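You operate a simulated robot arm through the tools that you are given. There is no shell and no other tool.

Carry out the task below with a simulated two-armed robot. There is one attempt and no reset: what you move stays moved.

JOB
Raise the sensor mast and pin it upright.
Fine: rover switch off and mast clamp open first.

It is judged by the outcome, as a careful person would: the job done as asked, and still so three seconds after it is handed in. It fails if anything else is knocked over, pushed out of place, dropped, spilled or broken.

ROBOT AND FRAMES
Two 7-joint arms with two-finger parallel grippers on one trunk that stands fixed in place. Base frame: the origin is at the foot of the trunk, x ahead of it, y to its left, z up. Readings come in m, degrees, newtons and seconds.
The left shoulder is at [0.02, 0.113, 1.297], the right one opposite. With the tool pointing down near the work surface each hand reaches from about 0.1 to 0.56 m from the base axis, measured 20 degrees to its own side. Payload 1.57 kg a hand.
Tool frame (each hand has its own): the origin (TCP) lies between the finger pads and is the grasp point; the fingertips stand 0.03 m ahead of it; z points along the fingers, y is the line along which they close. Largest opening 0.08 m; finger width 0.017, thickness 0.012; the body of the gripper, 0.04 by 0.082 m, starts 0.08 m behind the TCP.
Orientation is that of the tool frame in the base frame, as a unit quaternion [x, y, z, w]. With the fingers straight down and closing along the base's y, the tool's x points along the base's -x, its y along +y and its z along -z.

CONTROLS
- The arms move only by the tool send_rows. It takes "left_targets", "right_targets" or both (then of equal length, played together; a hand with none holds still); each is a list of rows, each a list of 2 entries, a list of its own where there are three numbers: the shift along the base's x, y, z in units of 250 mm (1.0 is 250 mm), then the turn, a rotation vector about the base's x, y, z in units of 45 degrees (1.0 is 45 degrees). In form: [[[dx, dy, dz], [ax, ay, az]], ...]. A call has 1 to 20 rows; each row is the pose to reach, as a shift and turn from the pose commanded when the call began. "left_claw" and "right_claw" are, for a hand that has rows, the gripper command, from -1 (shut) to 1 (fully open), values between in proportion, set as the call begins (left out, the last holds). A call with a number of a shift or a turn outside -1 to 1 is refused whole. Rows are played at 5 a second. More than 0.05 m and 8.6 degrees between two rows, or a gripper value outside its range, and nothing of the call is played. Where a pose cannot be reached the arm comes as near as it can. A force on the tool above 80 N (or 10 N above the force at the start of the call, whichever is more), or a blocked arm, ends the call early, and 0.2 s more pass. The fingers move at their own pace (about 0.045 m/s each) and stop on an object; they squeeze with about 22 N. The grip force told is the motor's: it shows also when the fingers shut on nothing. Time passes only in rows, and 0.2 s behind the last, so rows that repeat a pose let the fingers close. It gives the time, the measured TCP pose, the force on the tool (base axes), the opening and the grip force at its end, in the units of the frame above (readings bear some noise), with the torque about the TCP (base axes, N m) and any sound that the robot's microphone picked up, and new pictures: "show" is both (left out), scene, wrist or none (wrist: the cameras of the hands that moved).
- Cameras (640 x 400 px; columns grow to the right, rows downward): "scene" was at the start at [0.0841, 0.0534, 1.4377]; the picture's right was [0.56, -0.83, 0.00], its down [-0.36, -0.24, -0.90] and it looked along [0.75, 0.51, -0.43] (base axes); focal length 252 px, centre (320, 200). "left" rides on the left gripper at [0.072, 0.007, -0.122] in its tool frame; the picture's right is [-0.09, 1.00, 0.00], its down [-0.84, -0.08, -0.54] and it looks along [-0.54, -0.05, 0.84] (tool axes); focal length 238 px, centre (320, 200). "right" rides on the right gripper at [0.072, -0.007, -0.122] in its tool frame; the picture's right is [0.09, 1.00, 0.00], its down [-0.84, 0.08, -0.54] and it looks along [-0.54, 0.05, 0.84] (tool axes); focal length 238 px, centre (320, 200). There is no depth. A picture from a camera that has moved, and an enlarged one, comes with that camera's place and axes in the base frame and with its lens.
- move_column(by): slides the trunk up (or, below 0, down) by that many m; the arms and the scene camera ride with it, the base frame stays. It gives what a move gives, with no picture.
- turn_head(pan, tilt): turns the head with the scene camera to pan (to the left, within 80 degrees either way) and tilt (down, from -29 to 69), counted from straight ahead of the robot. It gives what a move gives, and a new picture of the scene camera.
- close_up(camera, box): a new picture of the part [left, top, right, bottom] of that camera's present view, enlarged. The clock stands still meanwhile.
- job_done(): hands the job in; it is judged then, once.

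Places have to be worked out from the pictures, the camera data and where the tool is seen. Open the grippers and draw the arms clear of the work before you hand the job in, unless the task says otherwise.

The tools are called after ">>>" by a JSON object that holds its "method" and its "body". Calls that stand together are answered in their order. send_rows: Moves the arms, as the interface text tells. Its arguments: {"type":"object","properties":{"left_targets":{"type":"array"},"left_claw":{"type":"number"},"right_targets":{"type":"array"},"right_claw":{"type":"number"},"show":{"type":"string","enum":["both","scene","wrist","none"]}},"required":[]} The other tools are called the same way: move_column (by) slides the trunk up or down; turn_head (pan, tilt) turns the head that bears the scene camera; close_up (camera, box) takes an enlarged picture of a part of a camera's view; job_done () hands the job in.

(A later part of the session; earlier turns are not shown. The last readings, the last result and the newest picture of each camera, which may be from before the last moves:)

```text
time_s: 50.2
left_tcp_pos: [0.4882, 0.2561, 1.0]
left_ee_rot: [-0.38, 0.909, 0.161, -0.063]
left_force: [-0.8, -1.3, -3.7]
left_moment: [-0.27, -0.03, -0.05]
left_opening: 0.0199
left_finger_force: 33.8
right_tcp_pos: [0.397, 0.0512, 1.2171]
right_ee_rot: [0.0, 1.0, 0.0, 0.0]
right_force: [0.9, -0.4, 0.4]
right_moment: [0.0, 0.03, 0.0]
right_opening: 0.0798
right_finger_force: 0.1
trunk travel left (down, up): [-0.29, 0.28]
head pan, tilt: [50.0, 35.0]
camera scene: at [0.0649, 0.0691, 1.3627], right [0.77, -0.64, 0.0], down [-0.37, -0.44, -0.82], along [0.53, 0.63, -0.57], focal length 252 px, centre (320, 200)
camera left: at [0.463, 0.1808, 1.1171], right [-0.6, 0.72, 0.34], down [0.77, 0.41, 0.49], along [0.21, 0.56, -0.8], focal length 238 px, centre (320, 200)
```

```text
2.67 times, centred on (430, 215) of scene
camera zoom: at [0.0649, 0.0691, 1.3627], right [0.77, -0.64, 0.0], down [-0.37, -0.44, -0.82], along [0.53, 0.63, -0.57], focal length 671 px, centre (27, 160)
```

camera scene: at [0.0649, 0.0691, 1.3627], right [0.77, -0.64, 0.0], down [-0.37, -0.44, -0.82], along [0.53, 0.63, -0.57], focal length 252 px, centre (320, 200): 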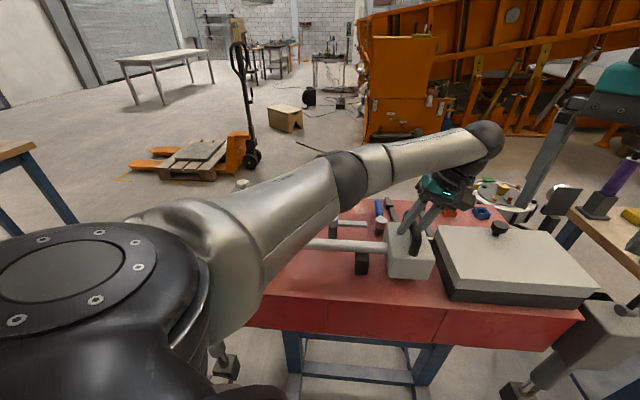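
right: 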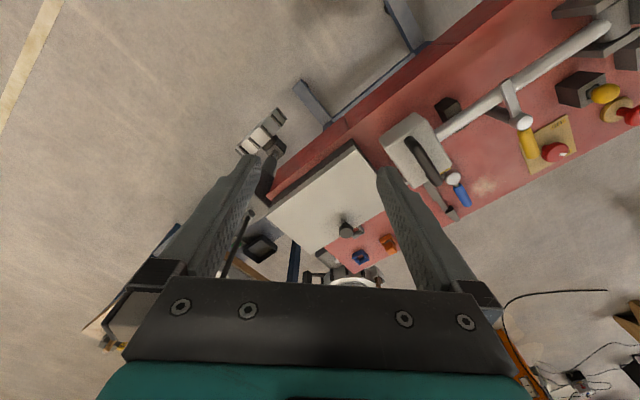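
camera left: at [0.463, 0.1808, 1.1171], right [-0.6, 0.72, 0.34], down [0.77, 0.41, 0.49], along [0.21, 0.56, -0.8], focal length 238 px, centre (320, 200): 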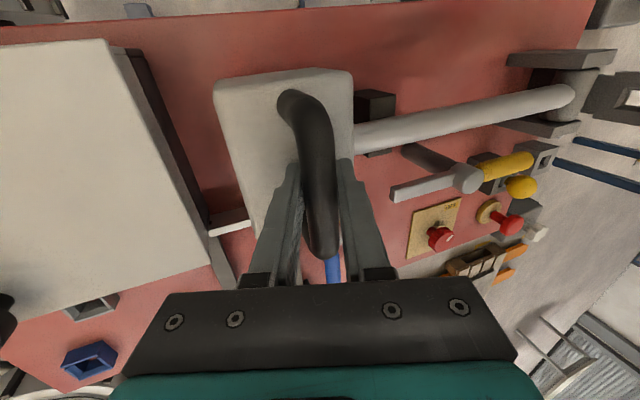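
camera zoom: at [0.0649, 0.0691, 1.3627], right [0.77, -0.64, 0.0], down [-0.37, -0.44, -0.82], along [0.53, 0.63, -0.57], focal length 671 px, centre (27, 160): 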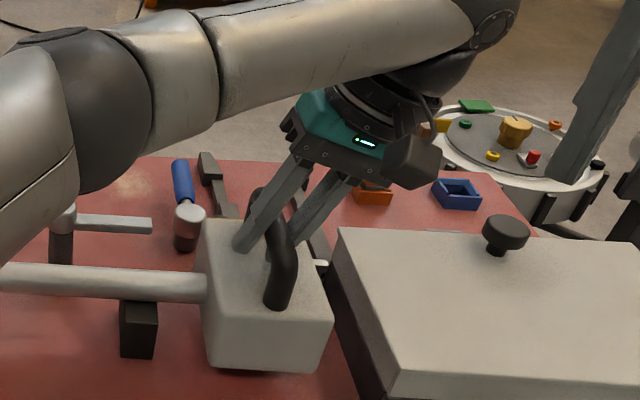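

The bar is gripped (opening 0.020). I begin raising the mast by 10° along the computed arc and check forces.

>>> {"method": "send_rows", "body": {"left_targets": [[[-0.008, 0.0084, 0.0478], [-0.0321, -0.0308, 0]], [[-0.0172, 0.0179, 0.0952], [-0.0642, -0.0615, 0]], [[-0.0274, 0.0286, 0.142], [-0.0963, -0.0923, 0]], [[-0.039, 0.0407, 0.1884], [-0.1284, -0.123, 0]], [[-0.0515, 0.0537, 0.2344], [-0.1604, -0.1538, 0]]], "show": "both"}}

```text
time_s: 51.4
left_tcp_pos: [0.4756, 0.2693, 1.0587]
left_ee_rot: [-0.384, 0.919, 0.081, -0.032]
left_force: [-5.6, 0.8, -4.8]
left_moment: [0.52, -0.66, -0.27]
left_opening: 0.0199
left_finger_force: 33.9
right_tcp_pos: [0.3982, 0.0532, 1.2158]
right_ee_rot: [0.0, 1.0, 0.0, 0.002]
right_force: [0.1, 0.6, 0.4]
right_moment: [0.01, -0.02, 0.05]
right_opening: 0.0799
right_finger_force: 0.1
trunk travel left (down, up): [-0.29, 0.28]
head pan, tilt: [50.0, 35.0]
camera scene: at [0.0641, 0.0693, 1.3628], right [0.77, -0.64, 0.0], down [-0.37, -0.44, -0.82], along [0.53, 0.63, -0.57], focal length 252 px, centre (320, 200)
camera left: at [0.4355, 0.2088, 1.1812], right [-0.63, 0.75, 0.17], down [0.71, 0.47, 0.52], along [0.31, 0.45, -0.83], focal length 238 px, centre (320, 200)
```

scene: 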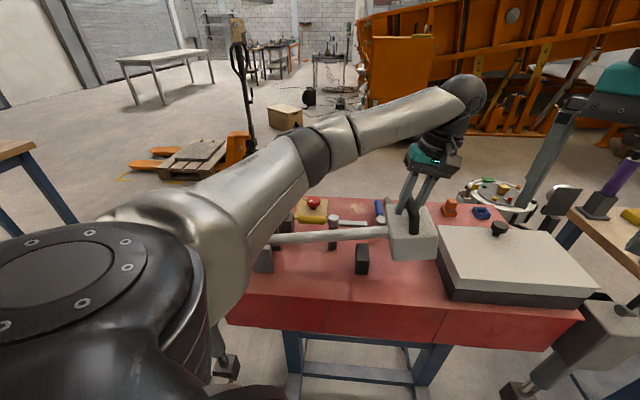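
left: 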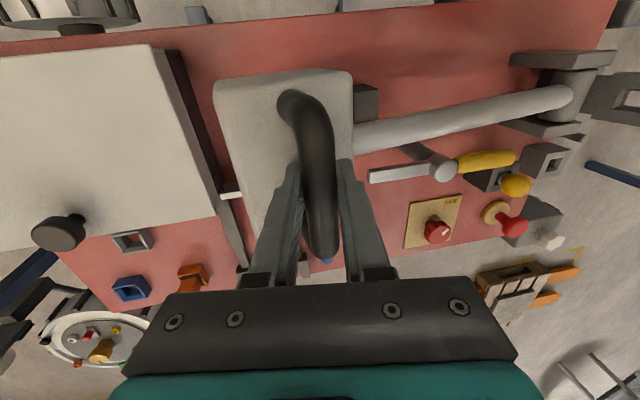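

The mast lifts freely with small forces. I continue the arc up to 40°.

>>> {"method": "send_rows", "body": {"left_targets": [[[-0.0361, 0.0377, 0.1114], [-0.0802, -0.0769, 0]], [[-0.0789, 0.0823, 0.2177], [-0.1604, -0.1538, 0]], [[-0.1278, 0.1333, 0.3183], [-0.2407, -0.2307, 0]], [[-0.1826, 0.1906, 0.4123], [-0.3209, -0.3076, 0]], [[-0.2429, 0.2535, 0.4991], [-0.4011, -0.3844, 0]], [[-0.3082, 0.3216, 0.578], [-0.4813, -0.4613, 0]]], "show": "both"}}

```text
time_s: 52.8
left_tcp_pos: [0.3963, 0.3491, 1.2045]
left_ee_rot: [-0.378, 0.909, -0.164, 0.062]
left_force: [-11.4, -6.9, -4.9]
left_moment: [-0.02, -0.37, 0.12]
left_opening: 0.0193
left_finger_force: 33.8
right_tcp_pos: [0.3956, 0.0513, 1.2168]
right_ee_rot: [0.0, 1.0, 0.0, 0.001]
right_force: [0.2, 0.1, 0.4]
right_moment: [-0.01, 0.01, 0.02]
right_opening: 0.0802
right_finger_force: 0.0
trunk travel left (down, up): [-0.29, 0.28]
head pan, tilt: [50.0, 35.0]
camera scene: at [0.0631, 0.0683, 1.3629], right [0.77, -0.64, 0.0], down [-0.37, -0.44, -0.82], along [0.53, 0.63, -0.57], focal length 252 px, centre (320, 200)
camera left: at [0.3126, 0.3337, 1.3192], right [-0.6, 0.72, -0.34], down [0.51, 0.68, 0.53], along [0.61, 0.14, -0.78], focal length 238 px, centre (320, 200)
```

scene: 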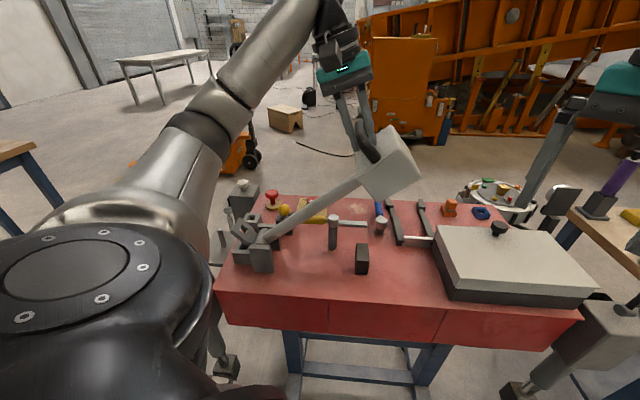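
left: 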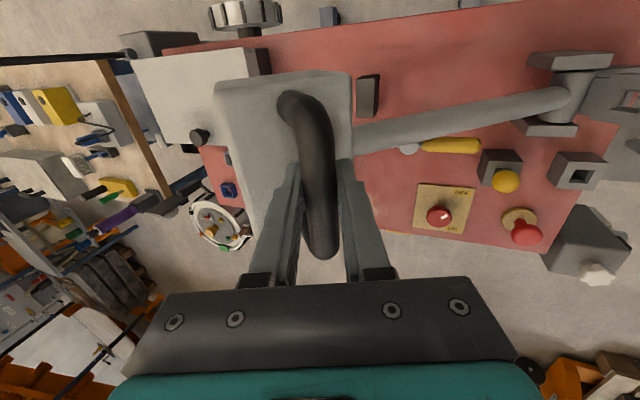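

The mast is at 40° and moving cleanly; a ~13 N sideways force suggests a 4 mm lateral correction. I continue to 70° with that correction.

>>> {"method": "send_rows", "body": {"left_targets": [[[-0.0738, 0.0692, 0.0703], [-0.0802, -0.0769, 0]], [[-0.1514, 0.1424, 0.1315], [-0.1604, -0.1538, 0]], [[-0.2324, 0.2193, 0.1833], [-0.2407, -0.2307, 0]], [[-0.3124, 0.3028, 0.2251], [-0.3209, -0.3076, 0]], [[-0.3947, 0.3886, 0.2567], [-0.4011, -0.3844, 0]], [[-0.4785, 0.4761, 0.2778], [-0.4813, -0.4613, 0]]], "show": "both"}}

```text
time_s: 54.2
left_tcp_pos: [0.2781, 0.467, 1.2752]
left_ee_rot: [-0.348, 0.836, -0.396, 0.154]
left_force: [-1.0, -3.8, 11.1]
left_moment: [0.1, -0.47, 0.08]
left_opening: 0.0199
left_finger_force: 33.4
right_tcp_pos: [0.3957, 0.051, 1.2173]
right_ee_rot: [-0.001, 1.0, 0.001, 0.001]
right_force: [-0.3, -0.2, -0.6]
right_moment: [0.0, 0.0, 0.01]
right_opening: 0.0801
right_finger_force: 0.1
trunk travel left (down, up): [-0.29, 0.28]
head pan, tilt: [50.0, 35.0]
camera scene: at [0.0637, 0.0677, 1.363], right [0.77, -0.64, 0.0], down [-0.37, -0.44, -0.82], along [0.53, 0.63, -0.57], focal length 252 px, centre (320, 200)
camera left: at [0.1585, 0.4889, 1.3496], right [-0.39, 0.51, -0.77], down [0.34, 0.85, 0.39], along [0.85, -0.11, -0.51], focal length 238 px, centre (320, 200)
```

scene: 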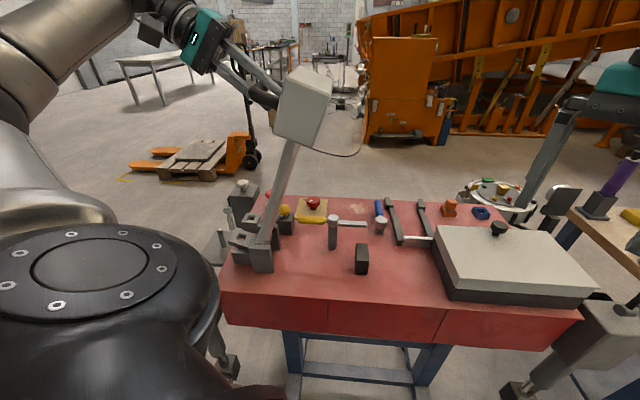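
left: 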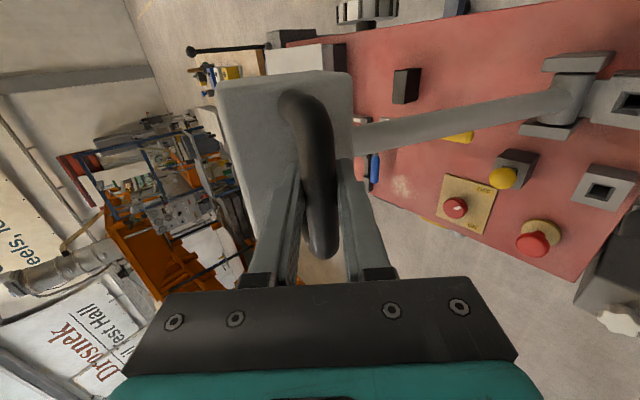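

The mast is at about 70°. I continue to 85° with a small upward correction, then check the plate against the block.

>>> {"method": "send_rows", "body": {"left_targets": [[[-0.0424, 0.0443, 0.008], [-0.0401, -0.0385, 0]], [[-0.0848, 0.0885, 0.0164], [-0.0802, -0.0769, 0]], [[-0.1274, 0.1328, 0.02], [-0.1203, -0.1154, 0]], [[-0.1699, 0.1772, 0.0222], [-0.1604, -0.1538, 0]], [[-0.2123, 0.2215, 0.018], [-0.2005, -0.1922, 0]], [[-0.2547, 0.2657, 0.0112], [-0.2407, -0.2307, 0]]], "show": "both"}}

>>> {"method": "close_up", "body": {"camera": "scene", "box": [200, 180, 320, 290]}}

```text
time_s: 55.6
left_tcp_pos: [0.2111, 0.5335, 1.2746]
left_ee_rot: [-0.324, 0.779, -0.501, 0.191]
left_force: [-12.3, -15.6, -16.3]
left_moment: [0.27, -0.44, -0.15]
left_opening: 0.0198
left_finger_force: 33.9
right_tcp_pos: [0.3947, 0.0506, 1.2174]
right_ee_rot: [-0.001, 1.0, 0.001, 0.0]
right_force: [-0.1, 0.2, 1.1]
right_moment: [0.02, 0.01, -0.01]
right_opening: 0.0799
right_finger_force: 0.1
trunk travel left (down, up): [-0.29, 0.28]
head pan, tilt: [50.0, 35.0]
camera scene: at [0.063, 0.0676, 1.3628], right [0.77, -0.64, 0.0], down [-0.37, -0.44, -0.82], along [0.53, 0.63, -0.57], focal length 252 px, centre (320, 200)
camera left: at [0.0831, 0.5659, 1.3233], right [-0.25, 0.35, -0.9], down [0.29, 0.92, 0.28], along [0.93, -0.19, -0.33], focal length 238 px, centre (320, 200)
```

scene: 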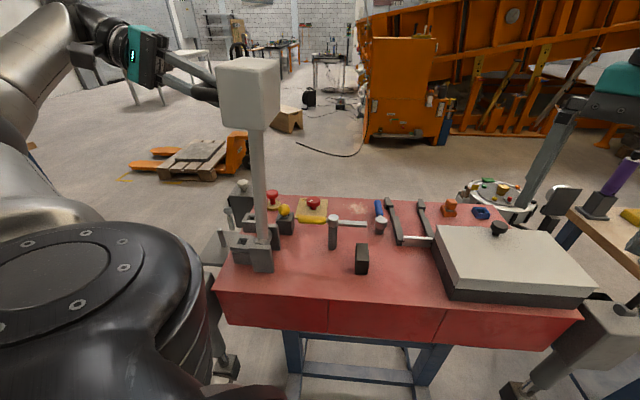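
left: 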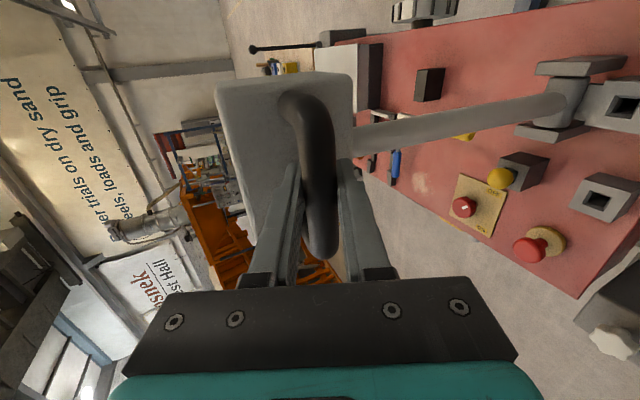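

```text
3.64 times, centred on (260, 235) of scene
camera zoom: at [0.063, 0.0676, 1.3628], right [0.77, -0.64, 0.0], down [-0.37, -0.44, -0.82], along [0.53, 0.63, -0.57], focal length 915 px, centre (538, 73)
```

zoom: 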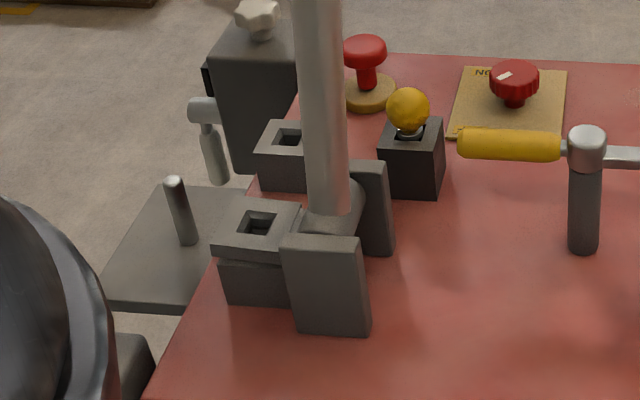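

The plate has come down nearly flat over the block. Forces show I'm about 6 mm too far sideways and 5 mm high, so I correct that while going to 90°.

>>> {"method": "send_rows", "body": {"left_targets": [[[-0.01, -0.008, -0.01], [0, 0, 0]], [[-0.038, 0.014, -0.025], [-0.0267, -0.0256, 0]], [[-0.066, 0.036, -0.035], [-0.0535, -0.0513, 0]], [[-0.0935, 0.0635, -0.042], [-0.0802, -0.0769, 0]], [[-0.0935, 0.0635, -0.042], [-0.0802, -0.0769, 0]]], "show": "both"}}

>>> {"method": "close_up", "body": {"camera": "scene", "box": [200, 180, 320, 290]}}

>>> {"method": "close_up", "body": {"camera": "left", "box": [480, 40, 640, 240]}}

```text
time_s: 56.8
left_tcp_pos: [0.1926, 0.5517, 1.2705]
left_ee_rot: [-0.314, 0.751, -0.539, 0.218]
left_force: [7.6, 19.2, 39.0]
left_moment: [0.19, -0.21, 0.43]
left_opening: 0.0197
left_finger_force: 34.0
right_tcp_pos: [0.3978, 0.0517, 1.2166]
right_ee_rot: [0.0, 1.0, 0.0, 0.001]
right_force: [0.2, -0.4, -1.6]
right_moment: [-0.03, -0.03, 0.0]
right_opening: 0.0798
right_finger_force: 0.0
trunk travel left (down, up): [-0.29, 0.28]
head pan, tilt: [50.0, 35.0]
camera scene: at [0.0648, 0.0692, 1.363], right [0.77, -0.64, 0.0], down [-0.37, -0.44, -0.82], along [0.53, 0.63, -0.57], focal length 252 px, centre (320, 200)
camera left: at [0.0595, 0.5864, 1.3048], right [-0.17, 0.29, -0.94], down [0.25, 0.94, 0.24], along [0.95, -0.2, -0.23], focal length 238 px, centre (320, 200)
```

scene: 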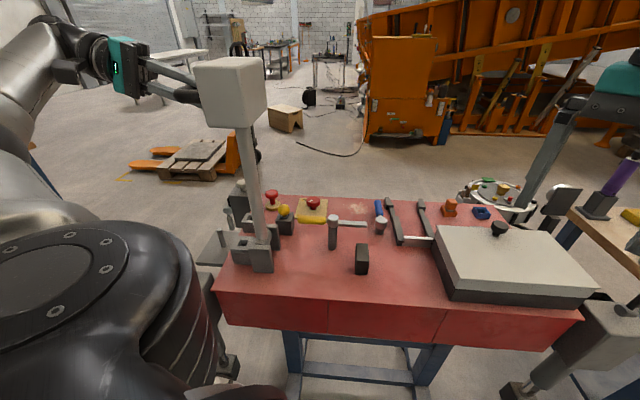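
left: 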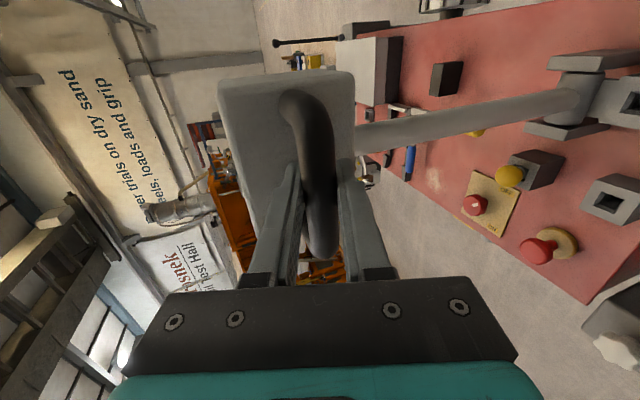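

```text
3.64 times, centred on (260, 235) of scene
camera zoom: at [0.0648, 0.0692, 1.363], right [0.77, -0.64, 0.0], down [-0.37, -0.44, -0.82], along [0.53, 0.63, -0.57], focal length 915 px, centre (538, 73)
```

zoom: 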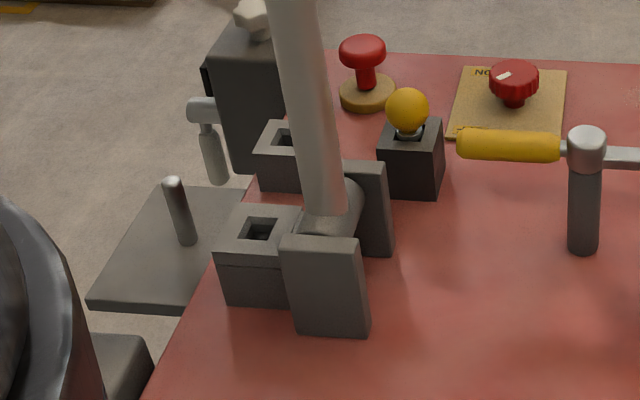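

```text
2.00 times, centred on (560, 140) of left
camera zoom: at [0.0595, 0.5864, 1.3048], right [-0.17, 0.29, -0.94], down [0.25, 0.94, 0.24], along [0.95, -0.2, -0.23], focal length 477 px, centre (-160, 320)
```

zoom: 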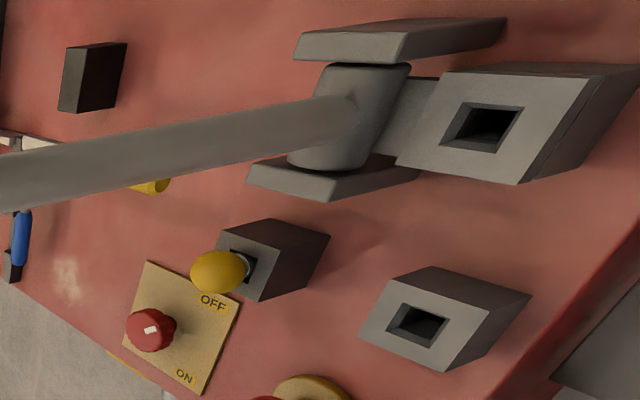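

The plate now lies flush on the block with the holes aligned and the mast is vertical. The tool is pressing down about 39 N, so I relax the command toward the measured forces.

>>> {"method": "send_rows", "body": {"left_targets": [[[0.0045, 0.01, 0.022], [0, 0, 0]], [[0.009, 0.02, 0.044], [0, 0, 0]], [[0.009, 0.02, 0.044], [0, 0, 0]]], "show": "none"}}

```text
time_s: 57.6
left_tcp_pos: [0.1933, 0.5551, 1.27]
left_ee_rot: [-0.318, 0.76, -0.532, 0.196]
left_force: [-9.0, -24.1, -43.0]
left_moment: [0.53, -0.52, 0.29]
left_opening: 0.02
left_finger_force: 34.1
right_tcp_pos: [0.3966, 0.0517, 1.2162]
right_ee_rot: [0.0, 1.0, 0.001, 0.001]
right_force: [0.5, 0.4, 0.0]
right_moment: [0.05, -0.02, 0.01]
right_opening: 0.0801
right_finger_force: 0.0
trunk travel left (down, up): [-0.29, 0.28]
head pan, tilt: [50.0, 35.0]
```

The correction overshot (about −43 N now), so the right point is halfway; I step back half.

>>> {"method": "send_rows", "body": {"left_targets": [[[-0.0047, -0.0108, -0.023], [0, 0, 0]], [[-0.0047, -0.0108, -0.023], [0, 0, 0]], [[-0.0047, -0.0108, -0.023], [0, 0, 0]]], "show": "none"}}

```text
time_s: 58.4
left_tcp_pos: [0.1935, 0.5545, 1.2705]
left_ee_rot: [-0.316, 0.754, -0.536, 0.211]
left_force: [2.5, 7.2, 3.1]
left_moment: [0.22, -0.09, -0.46]
left_opening: 0.0196
left_finger_force: 33.7
right_tcp_pos: [0.3981, 0.0522, 1.216]
right_ee_rot: [0.0, 1.0, 0.0, 0.0]
right_force: [-0.5, 0.1, -0.2]
right_moment: [0.03, 0.03, -0.01]
right_opening: 0.08
right_finger_force: 0.1
trunk travel left (down, up): [-0.29, 0.28]
head pan, tilt: [50.0, 35.0]
```

Forces are now small with the mast upright. Before loosening the left grip I bring the right hand in as a guard around the tube; first I turn the right wrist while moving it a bit toward the mast.

>>> {"method": "send_rows", "body": {"right_targets": [[[-0.025, 0.032, 0], [0, 0, 0.167]], [[-0.05, 0.064, -0.01], [0, 0, 0.333]], [[-0.076, 0.096, -0.02], [0, 0, 0.5]], [[-0.1, 0.128, -0.04], [0, 0, 0.667]], [[-0.126, 0.16, -0.05], [0, 0, 0.833]], [[-0.152, 0.192, -0.064], [0, 0, 1.0]]], "right_claw": 1, "show": "none"}}

>>> {"method": "send_rows", "body": {"right_targets": [[[-0.025, 0.032, 0], [0, 0, 0.167]], [[-0.05, 0.064, 0], [0, 0, 0.333]], [[-0.075, 0.096, 0], [0, 0, 0.5]], [[-0.1, 0.128, 0], [0, 0, 0.667]], [[-0.12, 0.16, 0], [0, 0, 0.833]], [[-0.14, 0.192, 0], [0, 0, 1.0]], [[-0.14, 0.192, 0], [0, 0, 1.0]]], "show": "both"}}

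```text
time_s: 59.8
left_tcp_pos: [0.1936, 0.5534, 1.2706]
left_ee_rot: [-0.315, 0.754, -0.537, 0.211]
left_force: [6.2, 16.7, 25.4]
left_moment: [0.18, -0.22, -0.24]
left_opening: 0.0199
left_finger_force: 33.5
right_tcp_pos: [0.3602, 0.1004, 1.2005]
right_ee_rot: [-0.384, 0.923, -0.001, -0.001]
right_force: [0.0, 0.5, -0.4]
right_moment: [-0.02, 0.01, 0.01]
right_opening: 0.08
right_finger_force: 0.0
trunk travel left (down, up): [-0.29, 0.28]
head pan, tilt: [50.0, 35.0]
```

```text
time_s: 61.4
left_tcp_pos: [0.1944, 0.5545, 1.2717]
left_ee_rot: [-0.315, 0.754, -0.537, 0.21]
left_force: [6.0, 15.0, 24.8]
left_moment: [0.2, -0.31, -0.01]
left_opening: 0.0198
left_finger_force: 33.2
right_tcp_pos: [0.3336, 0.1362, 1.2002]
right_ee_rot: [-0.634, 0.773, 0.001, 0.0]
right_force: [0.3, -1.2, -0.8]
right_moment: [0.0, 0.0, -0.02]
right_opening: 0.0799
right_finger_force: 0.1
right hand out of reach, approached as far as the arm can: row 5, 6, 7
trunk travel left (down, up): [-0.29, 0.28]
head pan, tilt: [50.0, 35.0]
camera scene: at [0.065, 0.0695, 1.3628], right [0.77, -0.64, 0.0], down [-0.37, -0.44, -0.82], along [0.53, 0.63, -0.57], focal length 252 px, centre (320, 200)
camera right: at [0.3269, 0.066, 1.3214], right [-0.99, 0.1, 0.0], down [0.09, 0.84, 0.54], along [0.06, 0.54, -0.84], focal length 238 px, centre (320, 200)
```

scene: 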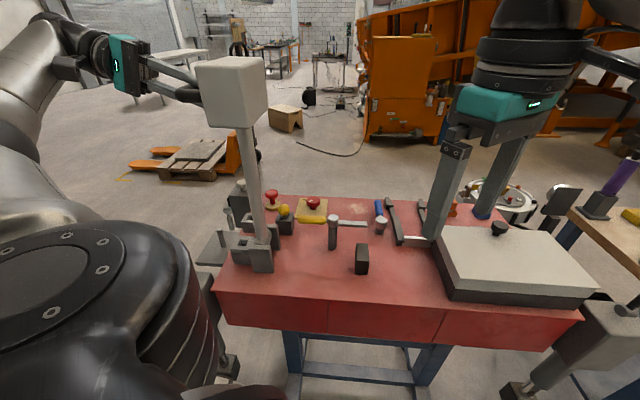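
right: 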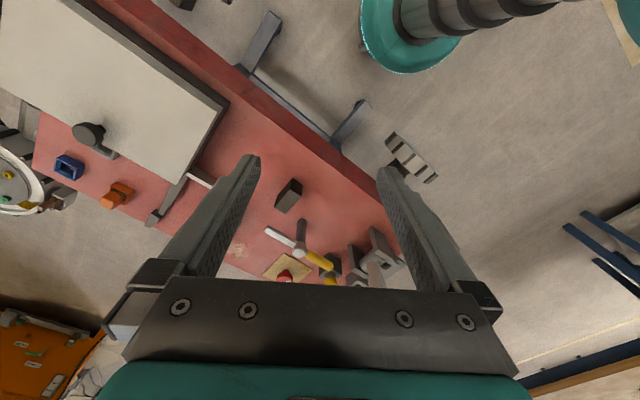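

The right wrist stops at about 79° yaw, which is enough. I tilt the right hand outward and bring it toward the mast, stopping about 13 cm short of the tube.

>>> {"method": "send_rows", "body": {"right_targets": [[[-0.044, 0.114, -0.06], [0.163, -0.035, 0]], [[-0.087, 0.228, -0.12], [0.326, -0.07, 0]], [[-0.13, 0.341, -0.18], [0.489, -0.104, 0]], [[-0.174, 0.455, -0.24], [0.652, -0.139, 0]]], "show": "none"}}

>>> {"method": "send_rows", "body": {"right_targets": [[[-0.068, 0.125, -0.06], [0.163, -0.035, 0]], [[-0.136, 0.25, -0.12], [0.326, -0.07, 0]], [[-0.204, 0.375, -0.18], [0.489, -0.104, 0]], [[-0.272, 0.5, -0.24], [0.652, -0.139, 0]], [[-0.272, 0.5, -0.24], [0.652, -0.139, 0]]], "show": "both"}}

```text
time_s: 62.4
left_tcp_pos: [0.194, 0.5542, 1.2702]
left_ee_rot: [-0.315, 0.754, -0.537, 0.21]
left_force: [7.6, 14.0, 23.7]
left_moment: [0.18, -0.34, -0.07]
left_opening: 0.0196
left_finger_force: 33.7
right_tcp_pos: [0.2879, 0.2503, 1.1396]
right_ee_rot: [-0.612, 0.747, 0.162, 0.203]
right_force: [0.0, 0.2, -0.2]
right_moment: [0.04, -0.02, 0.01]
right_opening: 0.0801
right_finger_force: 0.1
trunk travel left (down, up): [-0.29, 0.28]
head pan, tilt: [50.0, 35.0]
```

```text
time_s: 63.6
left_tcp_pos: [0.1933, 0.5533, 1.2711]
left_ee_rot: [-0.316, 0.753, -0.537, 0.211]
left_force: [6.2, 14.8, 24.4]
left_moment: [0.21, -0.27, -0.22]
left_opening: 0.0195
left_finger_force: 33.2
right_tcp_pos: [0.2209, 0.3757, 1.0808]
right_ee_rot: [-0.549, 0.669, 0.312, 0.391]
right_force: [0.9, 0.8, 0.3]
right_moment: [-0.03, -0.03, -0.01]
right_opening: 0.08
right_finger_force: 0.0
trunk travel left (down, up): [-0.29, 0.28]
head pan, tilt: [50.0, 35.0]
camera scene: at [0.065, 0.0697, 1.3628], right [0.77, -0.64, 0.0], down [-0.37, -0.44, -0.82], along [0.53, 0.63, -0.57], focal length 252 px, centre (320, 200)
camera right: at [0.2004, 0.2372, 1.0775], right [-0.98, 0.16, -0.09], down [-0.1, -0.03, 0.99], along [0.15, 0.99, 0.05], focal length 238 px, centre (320, 200)
```

scene: 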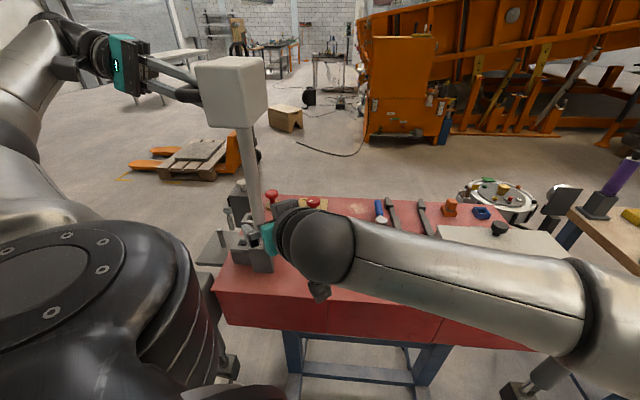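
right: 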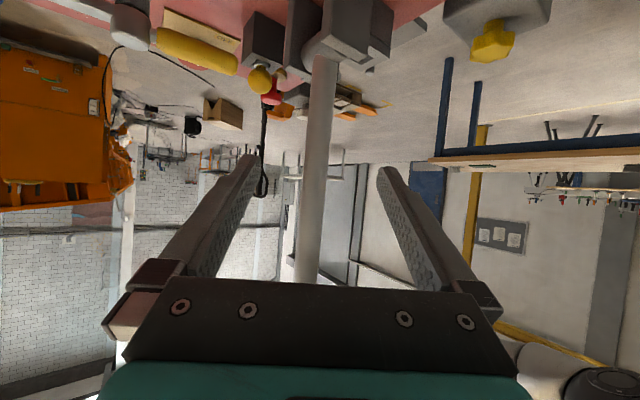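

The right camera shows the tube neatly between the right fingers. I advance horizontally so that the open right fingers straddle the tube.

>>> {"method": "send_rows", "body": {"right_targets": [[[0.029, 0.112, 0], [0, 0, 0]], [[0.058, 0.225, 0], [0, 0, 0]], [[0.087, 0.338, 0], [0, 0, 0]], [[0.116, 0.45, 0], [0, 0, 0]], [[0.116, 0.45, 0], [0, 0, 0]]], "show": "both"}}

```text
time_s: 64.8
left_tcp_pos: [0.1942, 0.5532, 1.2713]
left_ee_rot: [-0.315, 0.754, -0.537, 0.21]
left_force: [4.6, 13.9, 23.1]
left_moment: [0.26, -0.27, 0.06]
left_opening: 0.0197
left_finger_force: 33.5
right_tcp_pos: [0.2501, 0.4042, 1.0787]
right_ee_rot: [-0.548, 0.67, 0.312, 0.392]
right_force: [-0.8, -0.1, -0.2]
right_moment: [0.03, 0.0, 0.03]
right_opening: 0.0801
right_finger_force: 0.0
right hand out of reach, approached as far as the arm can: row 1, 2, 3, 4, 5
trunk travel left (down, up): [-0.29, 0.28]
head pan, tilt: [50.0, 35.0]
camera scene: at [0.065, 0.0695, 1.3628], right [0.77, -0.64, 0.0], down [-0.37, -0.44, -0.82], along [0.53, 0.63, -0.57], focal length 252 px, centre (320, 200)
camera right: at [0.2287, 0.2646, 1.0766], right [-0.98, 0.16, -0.09], down [-0.1, -0.03, 0.99], along [0.15, 0.99, 0.05], focal length 238 px, centre (320, 200)
```

scene: 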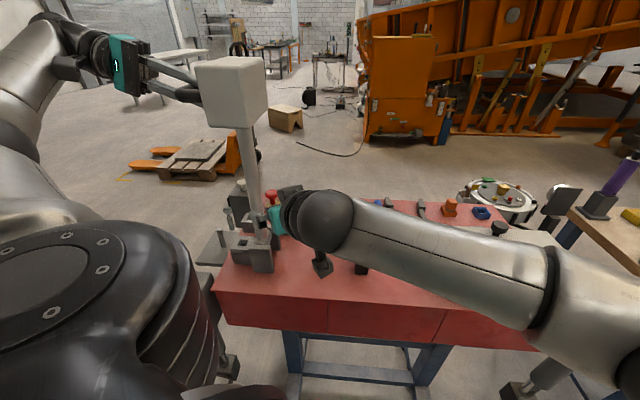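
right: 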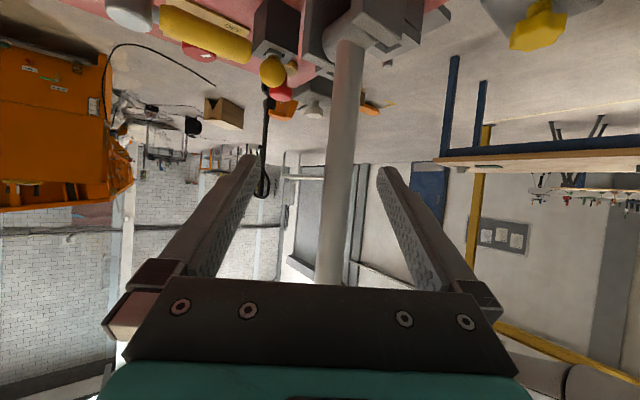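

The right wrist limit stopped it at y ≈ 0.404. I turn the right hand about 18° clockwise to ease the wrist and see whether it can then reach the tube.

>>> {"method": "send_rows", "body": {"right_targets": [[[-0.02, 0, 0], [0, 0, -0.133]], [[-0.04, 0, 0], [0, 0, -0.267]], [[-0.05, 0.01, 0], [0, 0, -0.4]], [[-0.05, 0.08, 0], [0, 0, -0.4]], [[-0.05, 0.16, 0], [0, 0, -0.4]], [[-0.05, 0.16, 0], [0, 0, -0.4]]], "show": "both"}}

```text
time_s: 66.2
left_tcp_pos: [0.1935, 0.5551, 1.27]
left_ee_rot: [-0.315, 0.754, -0.537, 0.209]
left_force: [5.1, 13.3, 23.5]
left_moment: [0.25, -0.31, 0.13]
left_opening: 0.0198
left_finger_force: 33.4
right_tcp_pos: [0.2705, 0.3804, 1.0542]
right_ee_rot: [-0.444, 0.743, 0.25, 0.432]
right_force: [-0.4, -0.3, -0.7]
right_moment: [-0.04, 0.01, -0.01]
right_opening: 0.0802
right_finger_force: 0.1
right hand out of reach, approached as far as the arm can: row 1, 2, 3, 4, 5, 6
trunk travel left (down, up): [-0.29, 0.28]
head pan, tilt: [50.0, 35.0]
camera scene: at [0.0649, 0.0694, 1.3628], right [0.77, -0.64, 0.0], down [-0.37, -0.44, -0.82], along [0.53, 0.63, -0.57], focal length 252 px, centre (320, 200)
camera right: at [0.2098, 0.254, 1.0529], right [-0.89, 0.44, -0.09], down [-0.1, 0.0, 0.99], along [0.43, 0.9, 0.05], focal length 238 px, centre (320, 200)
```

scene: 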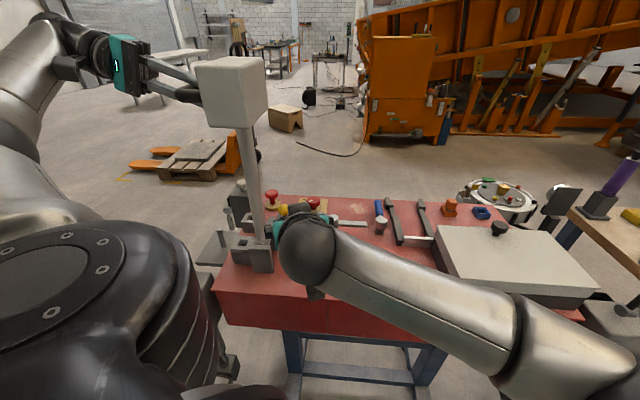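
right: 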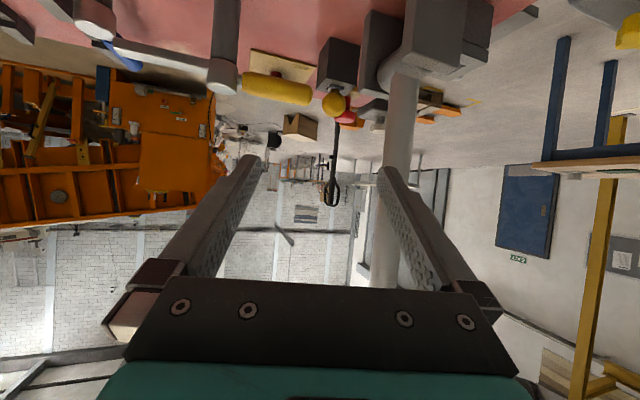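

That direction only made the right wrist worse. Instead I roll the right hand about its own axis (away from its joint limit), staying back from the mast, so it can serve as a closed-finger guard on the mast's falling side.

>>> {"method": "send_rows", "body": {"right_targets": [[[0, -0.04, 0.03], [0.07, 0.126, -0.083]], [[0, -0.08, 0.06], [0.14, 0.252, -0.166]], [[0, -0.12, 0.09], [0.21, 0.378, -0.249]], [[0, -0.16, 0.12], [0.28, 0.503, -0.332]], [[0, -0.2, 0.15], [0.35, 0.629, -0.415]], [[0, -0.2, 0.18], [0.42, 0.755, -0.498]]], "right_claw": -1, "show": "none"}}

>>> {"method": "send_rows", "body": {"right_targets": [[[0, 0, 0.02], [0.07, 0.126, -0.083]], [[0, 0, 0.04], [0.14, 0.252, -0.166]], [[0, 0, 0.06], [0.21, 0.378, -0.249]], [[0, 0, 0.08], [0.28, 0.503, -0.332]], [[0, 0, 0.1], [0.35, 0.629, -0.415]], [[0, 0, 0.1], [0.42, 0.755, -0.498]], [[0, 0, 0.1], [0.42, 0.755, -0.498]]], "show": "both"}}

```text
time_s: 67.6
left_tcp_pos: [0.1948, 0.5525, 1.2709]
left_ee_rot: [-0.315, 0.753, -0.538, 0.21]
left_force: [5.6, 13.1, 22.9]
left_moment: [0.19, -0.32, -0.07]
left_opening: 0.0195
left_finger_force: 33.8
right_tcp_pos: [0.2698, 0.3327, 1.098]
right_ee_rot: [-0.119, 0.86, 0.392, 0.303]
right_force: [0.0, 0.4, -0.5]
right_moment: [0.0, -0.02, 0.01]
right_opening: 0.0001
right_finger_force: 20.8
trunk travel left (down, up): [-0.29, 0.28]
head pan, tilt: [50.0, 35.0]
```

```text
time_s: 69.2
left_tcp_pos: [0.1938, 0.555, 1.2705]
left_ee_rot: [-0.315, 0.754, -0.536, 0.21]
left_force: [5.0, 12.4, 22.6]
left_moment: [0.24, -0.33, -0.08]
left_opening: 0.0199
left_finger_force: 33.5
right_tcp_pos: [0.2693, 0.3328, 1.1231]
right_ee_rot: [0.215, 0.843, 0.477, 0.125]
right_force: [0.5, 0.6, 0.1]
right_moment: [-0.01, 0.01, -0.01]
right_opening: 0.0
right_finger_force: 20.8
trunk travel left (down, up): [-0.29, 0.28]
head pan, tilt: [50.0, 35.0]
camera scene: at [0.065, 0.0693, 1.3628], right [0.77, -0.64, 0.0], down [-0.37, -0.44, -0.82], along [0.53, 0.63, -0.57], focal length 252 px, centre (320, 200)
camera right: at [0.1555, 0.2732, 1.1783], right [0.16, 0.49, 0.85], down [0.53, -0.78, 0.35], along [0.84, 0.39, -0.38], focal length 238 px, centre (320, 200)
```

scene: 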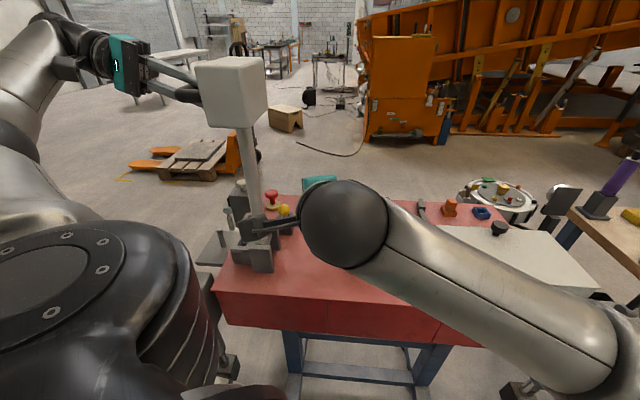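
right: 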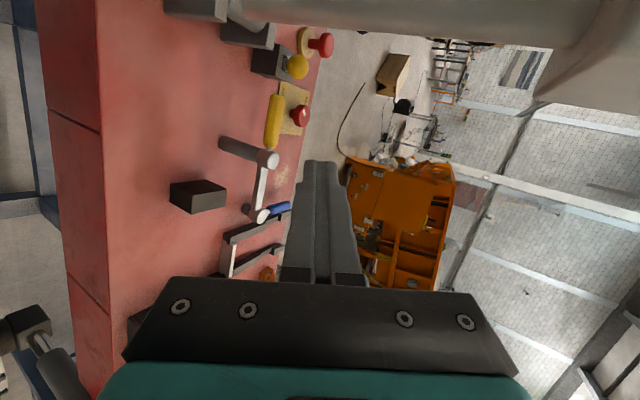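

The right hand rolled freely; its fingers are closed and point toward the mast. I move it forward so the closed fingers stand just beside the tube on the side toward which the mast could fall.

>>> {"method": "send_rows", "body": {"right_targets": [[[0.01, 0.147, -0.02], [0, 0, 0]], [[0.02, 0.294, -0.04], [0, 0, 0]], [[0.025, 0.44, -0.06], [0, 0, 0]], [[0.025, 0.57, -0.08], [0, 0, 0]], [[0.025, 0.57, -0.08], [0, 0, 0]]], "show": "both"}}

>>> {"method": "close_up", "body": {"camera": "scene", "box": [180, 100, 400, 290]}}

```text
time_s: 70.4
left_tcp_pos: [0.1927, 0.5538, 1.2708]
left_ee_rot: [-0.315, 0.754, -0.537, 0.209]
left_force: [4.7, 13.6, 22.4]
left_moment: [0.26, -0.31, -0.02]
left_opening: 0.0198
left_finger_force: 33.2
right_tcp_pos: [0.2722, 0.37, 1.1185]
right_ee_rot: [0.214, 0.843, 0.477, 0.126]
right_force: [-0.3, -0.1, 0.4]
right_moment: [-0.01, -0.02, -0.01]
right_opening: 0.0
right_finger_force: 21.4
right hand out of reach, approached as far as the arm can: row 2, 3, 4, 5
trunk travel left (down, up): [-0.29, 0.28]
head pan, tilt: [50.0, 35.0]
camera scene: at [0.0648, 0.0695, 1.3628], right [0.77, -0.64, 0.0], down [-0.37, -0.44, -0.82], along [0.53, 0.63, -0.57], focal length 252 px, centre (320, 200)
camera right: at [0.1586, 0.3118, 1.1731], right [0.16, 0.49, 0.85], down [0.53, -0.77, 0.35], along [0.84, 0.39, -0.38], focal length 238 px, centre (320, 200)
```

scene: 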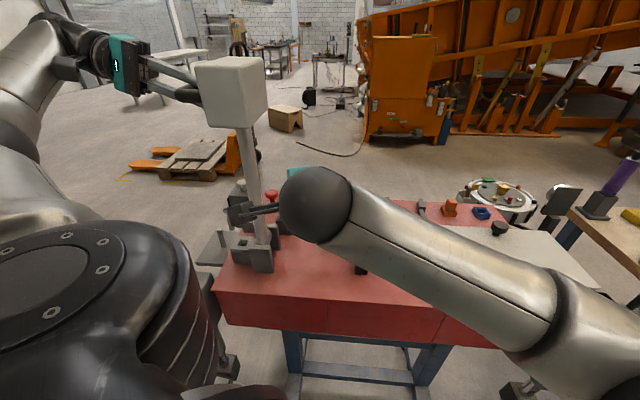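
right: 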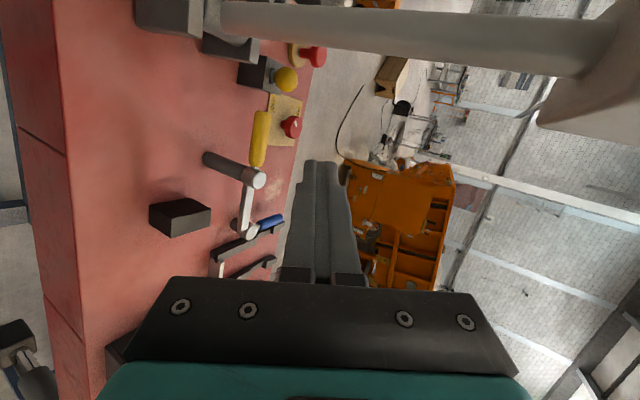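

```text
2.11 times, centred on (290, 195) of scene
camera zoom: at [0.0648, 0.0695, 1.3628], right [0.77, -0.64, 0.0], down [-0.37, -0.44, -0.82], along [0.53, 0.63, -0.57], focal length 530 px, centre (383, 210)
```

zoom: 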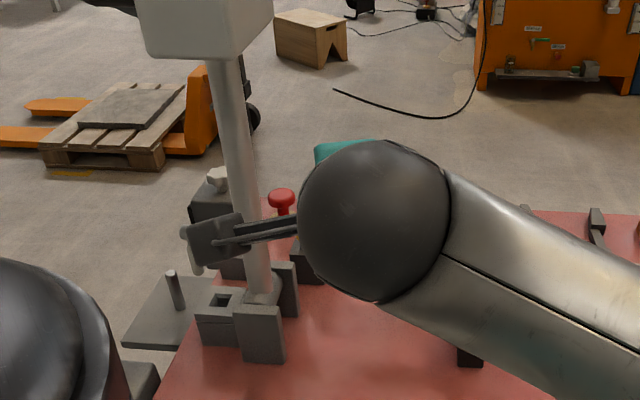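

The right arm seems limited to about 63° azimuth at its wrist, so I turn the hand to point more along +y (wrist farther out in x) before advancing.

>>> {"method": "send_rows", "body": {"right_targets": [[[0.02, -0.03, 0], [0, 0, 0.173]], [[0.04, -0.04, 0], [0, 0, 0.347]], [[0.05, -0.04, 0], [0, 0, 0.52]], [[0.06, -0.02, 0], [0, 0, 0.693]], [[0.06, 0, 0], [0, 0, 0.867]], [[0.06, 0, 0], [0, 0, 0.867]]], "show": "none"}}

>>> {"method": "send_rows", "body": {"right_targets": [[[0, 0.1, 0], [0, 0, 0]], [[0, 0.2, -0.01], [0, 0, 0]], [[-0.01, 0.3, -0.02], [0, 0, 0]], [[-0.02, 0.4, -0.03], [0, 0, 0]], [[-0.02, 0.4, -0.03], [0, 0, 0]]], "show": "both"}}

```text
time_s: 71.8
left_tcp_pos: [0.193, 0.5536, 1.2711]
left_ee_rot: [-0.316, 0.754, -0.537, 0.21]
left_force: [5.0, 12.2, 22.1]
left_moment: [0.27, -0.32, -0.02]
left_opening: 0.0196
left_finger_force: 33.5
right_tcp_pos: [0.2867, 0.3711, 1.1146]
right_ee_rot: [-0.079, 0.866, 0.492, -0.041]
right_force: [-0.1, -0.3, 0.4]
right_moment: [0.01, 0.0, -0.02]
right_opening: 0.0
right_finger_force: 21.0
trunk travel left (down, up): [-0.29, 0.28]
head pan, tilt: [50.0, 35.0]
```

```text
time_s: 73.0
left_tcp_pos: [0.1937, 0.5528, 1.2706]
left_ee_rot: [-0.315, 0.754, -0.537, 0.21]
left_force: [5.1, 12.7, 22.2]
left_moment: [0.2, -0.27, -0.11]
left_opening: 0.0199
left_finger_force: 33.6
right_tcp_pos: [0.2885, 0.4077, 1.1126]
right_ee_rot: [-0.08, 0.866, 0.492, -0.042]
right_force: [0.1, -0.3, 0.3]
right_moment: [0.01, -0.01, 0.0]
right_opening: 0.0
right_finger_force: 21.6
right hand out of reach, approached as far as the arm can: row 2, 3, 4, 5
trunk travel left (down, up): [-0.29, 0.28]
head pan, tilt: [50.0, 35.0]
camera scene: at [0.0648, 0.0695, 1.3628], right [0.77, -0.64, 0.0], down [-0.37, -0.44, -0.82], along [0.53, 0.63, -0.57], focal length 252 px, centre (320, 200)
camera right: at [0.237, 0.2887, 1.1674], right [-0.19, 0.48, 0.85], down [0.9, -0.27, 0.35], along [0.4, 0.83, -0.38], focal length 238 px, centre (320, 200)
```

scene: 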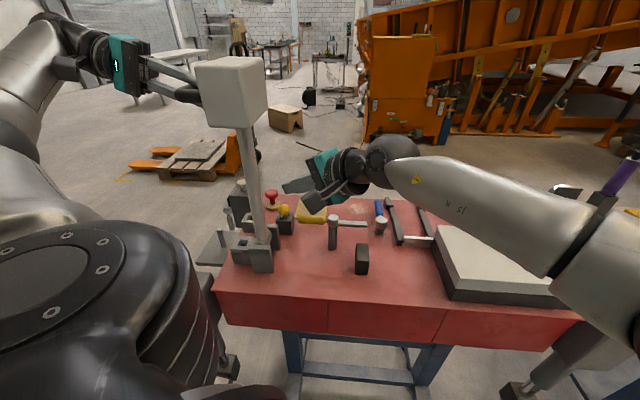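
right: 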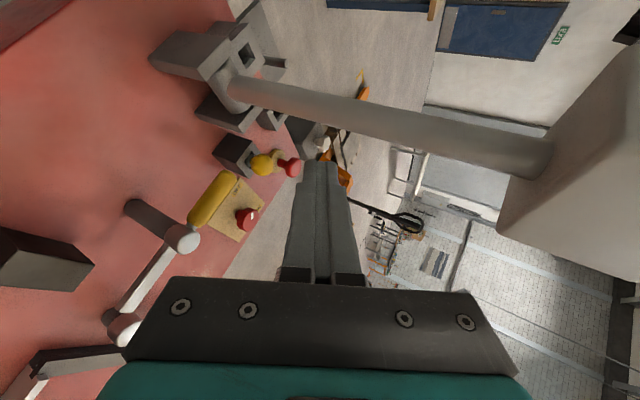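

The right arm cannot get past about y = 0.41, so I drop the right-hand guard and back it away. Instead I will re-orient the left gripper about the handle bar so the fingers straddle the bar in the falling direction and keep the mast captured while I test whether it stands by itself.

>>> {"method": "send_rows", "body": {"right_targets": [[[0.03, -0.14, 0.02], [0, 0, 0]], [[0.06, -0.28, 0.05], [0, 0, 0]], [[0.1, -0.42, 0.08], [0, 0, 0]], [[0.14, -0.56, 0.12], [0, 0, 0]], [[0.2, -0.7, 0.16], [0, 0, 0]]], "show": "none"}}

>>> {"method": "send_rows", "body": {"left_targets": [[[0.006, 0.001, 0.012], [0.06, 0.058, 0]], [[0.01, 0, 0.016], [0.181, 0.173, 0]], [[0.013, -0.002, 0.019], [0.301, 0.288, 0]], [[0.016, -0.005, 0.022], [0.421, 0.404, 0]]], "show": "both"}}

```text
time_s: 74.2
left_tcp_pos: [0.1927, 0.5538, 1.2715]
left_ee_rot: [-0.315, 0.754, -0.536, 0.21]
left_force: [6.3, 10.6, 21.6]
left_moment: [0.28, -0.33, 0.2]
left_opening: 0.0197
left_finger_force: 33.6
right_tcp_pos: [0.3376, 0.2315, 1.1506]
right_ee_rot: [-0.08, 0.866, 0.492, -0.04]
right_force: [0.2, 0.5, 0.2]
right_moment: [0.02, 0.0, -0.02]
right_opening: 0.0001
right_finger_force: 21.5
trunk travel left (down, up): [-0.29, 0.28]
head pan, tilt: [50.0, 35.0]
```

```text
time_s: 75.2
left_tcp_pos: [0.1957, 0.5518, 1.273]
left_ee_rot: [-0.359, 0.857, -0.346, 0.128]
left_force: [-5.9, -12.3, -23.5]
left_moment: [-0.03, 0.11, -0.1]
left_opening: 0.0196
left_finger_force: 34.1
right_tcp_pos: [0.3371, 0.2313, 1.1498]
right_ee_rot: [-0.079, 0.866, 0.492, -0.04]
right_force: [-0.1, -0.3, 0.4]
right_moment: [0.03, 0.01, 0.01]
right_opening: 0.0
right_finger_force: 20.9
trunk travel left (down, up): [-0.29, 0.28]
head pan, tilt: [50.0, 35.0]
camera scene: at [0.0643, 0.0691, 1.3626], right [0.77, -0.64, 0.0], down [-0.37, -0.44, -0.82], along [0.53, 0.63, -0.57], focal length 252 px, centre (320, 200)
camera left: at [0.0852, 0.5662, 1.3601], right [-0.46, 0.57, -0.69], down [0.38, 0.82, 0.42], along [0.8, -0.07, -0.59], focal length 238 px, centre (320, 200)
```

scene: 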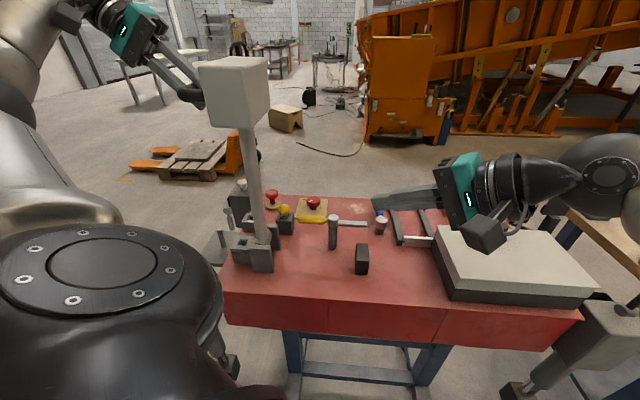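
left: 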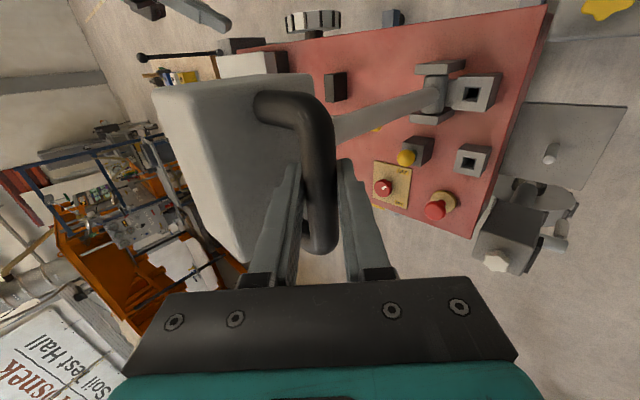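

The gripper pivots around the bar while the mast stays vertical. I complete the pivot to about 10° with a small downward force correction.

>>> {"method": "send_rows", "body": {"left_targets": [[[-0.004, -0.004, -0.011], [0.06, 0.057, 0]], [[-0.001, -0.008, -0.009], [0.18, 0.172, 0]], [[0.003, -0.012, -0.006], [0.3, 0.287, 0]], [[0.007, -0.016, -0.003], [0.42, 0.402, 0]], [[0.01, -0.019, -0.001], [0.53, 0.507, 0]], [[0.01, -0.019, -0.001], [0.53, 0.507, 0]]], "show": "both"}}

>>> {"method": "close_up", "body": {"camera": "scene", "box": [120, 0, 320, 290]}}

```text
time_s: 76.6
left_tcp_pos: [0.1989, 0.5473, 1.2749]
left_ee_rot: [-0.383, 0.919, -0.087, 0.033]
left_force: [2.2, 2.2, -0.9]
left_moment: [-0.1, 0.22, 0.35]
left_opening: 0.0196
left_finger_force: 33.1
right_tcp_pos: [0.3378, 0.2315, 1.1497]
right_ee_rot: [-0.079, 0.866, 0.493, -0.041]
right_force: [0.2, -0.9, 0.1]
right_moment: [0.02, 0.01, -0.02]
right_opening: 0.0
right_finger_force: 20.9
trunk travel left (down, up): [-0.29, 0.28]
head pan, tilt: [50.0, 35.0]
camera scene: at [0.065, 0.0696, 1.3627], right [0.77, -0.64, 0.0], down [-0.37, -0.44, -0.82], along [0.53, 0.63, -0.57], focal length 252 px, centre (320, 200)
camera left: at [0.1298, 0.5184, 1.3944], right [-0.63, 0.75, -0.19], down [0.57, 0.61, 0.54], along [0.52, 0.24, -0.82], focal length 238 px, centre (320, 200)
```

scene: 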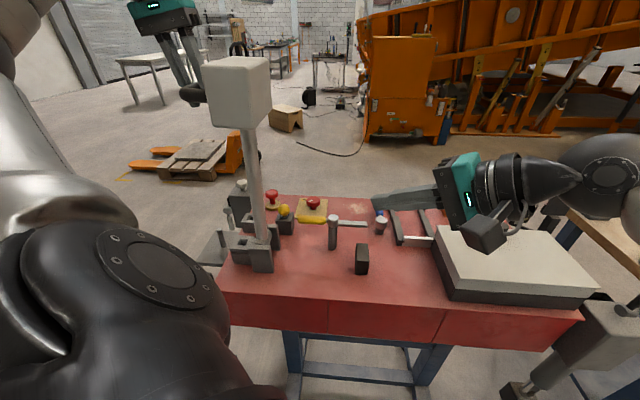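
left: 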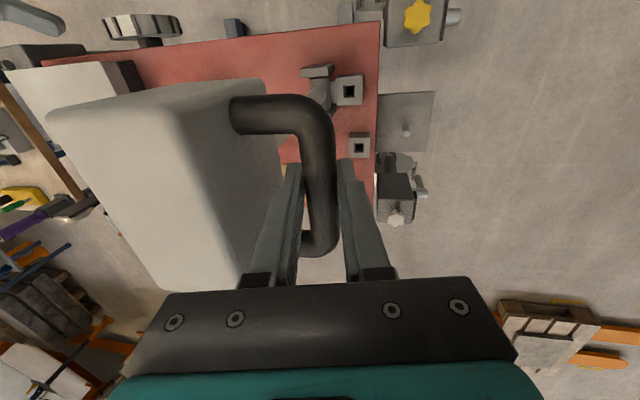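

```text
1.38 times, centred on (220, 145) of scene
camera zoom: at [0.065, 0.0696, 1.3627], right [0.77, -0.64, 0.0], down [-0.37, -0.44, -0.82], along [0.53, 0.63, -0.57], focal length 347 px, centre (458, 276)
```

zoom: 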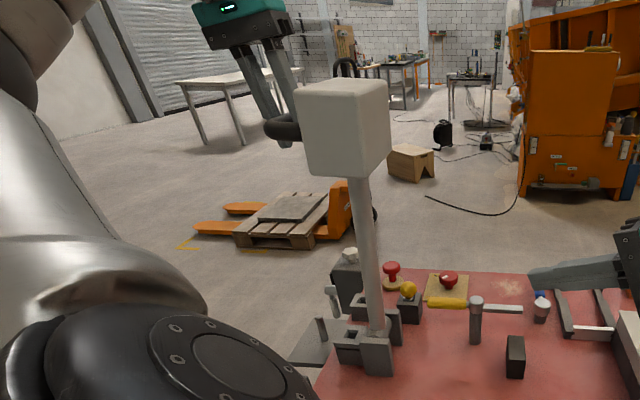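

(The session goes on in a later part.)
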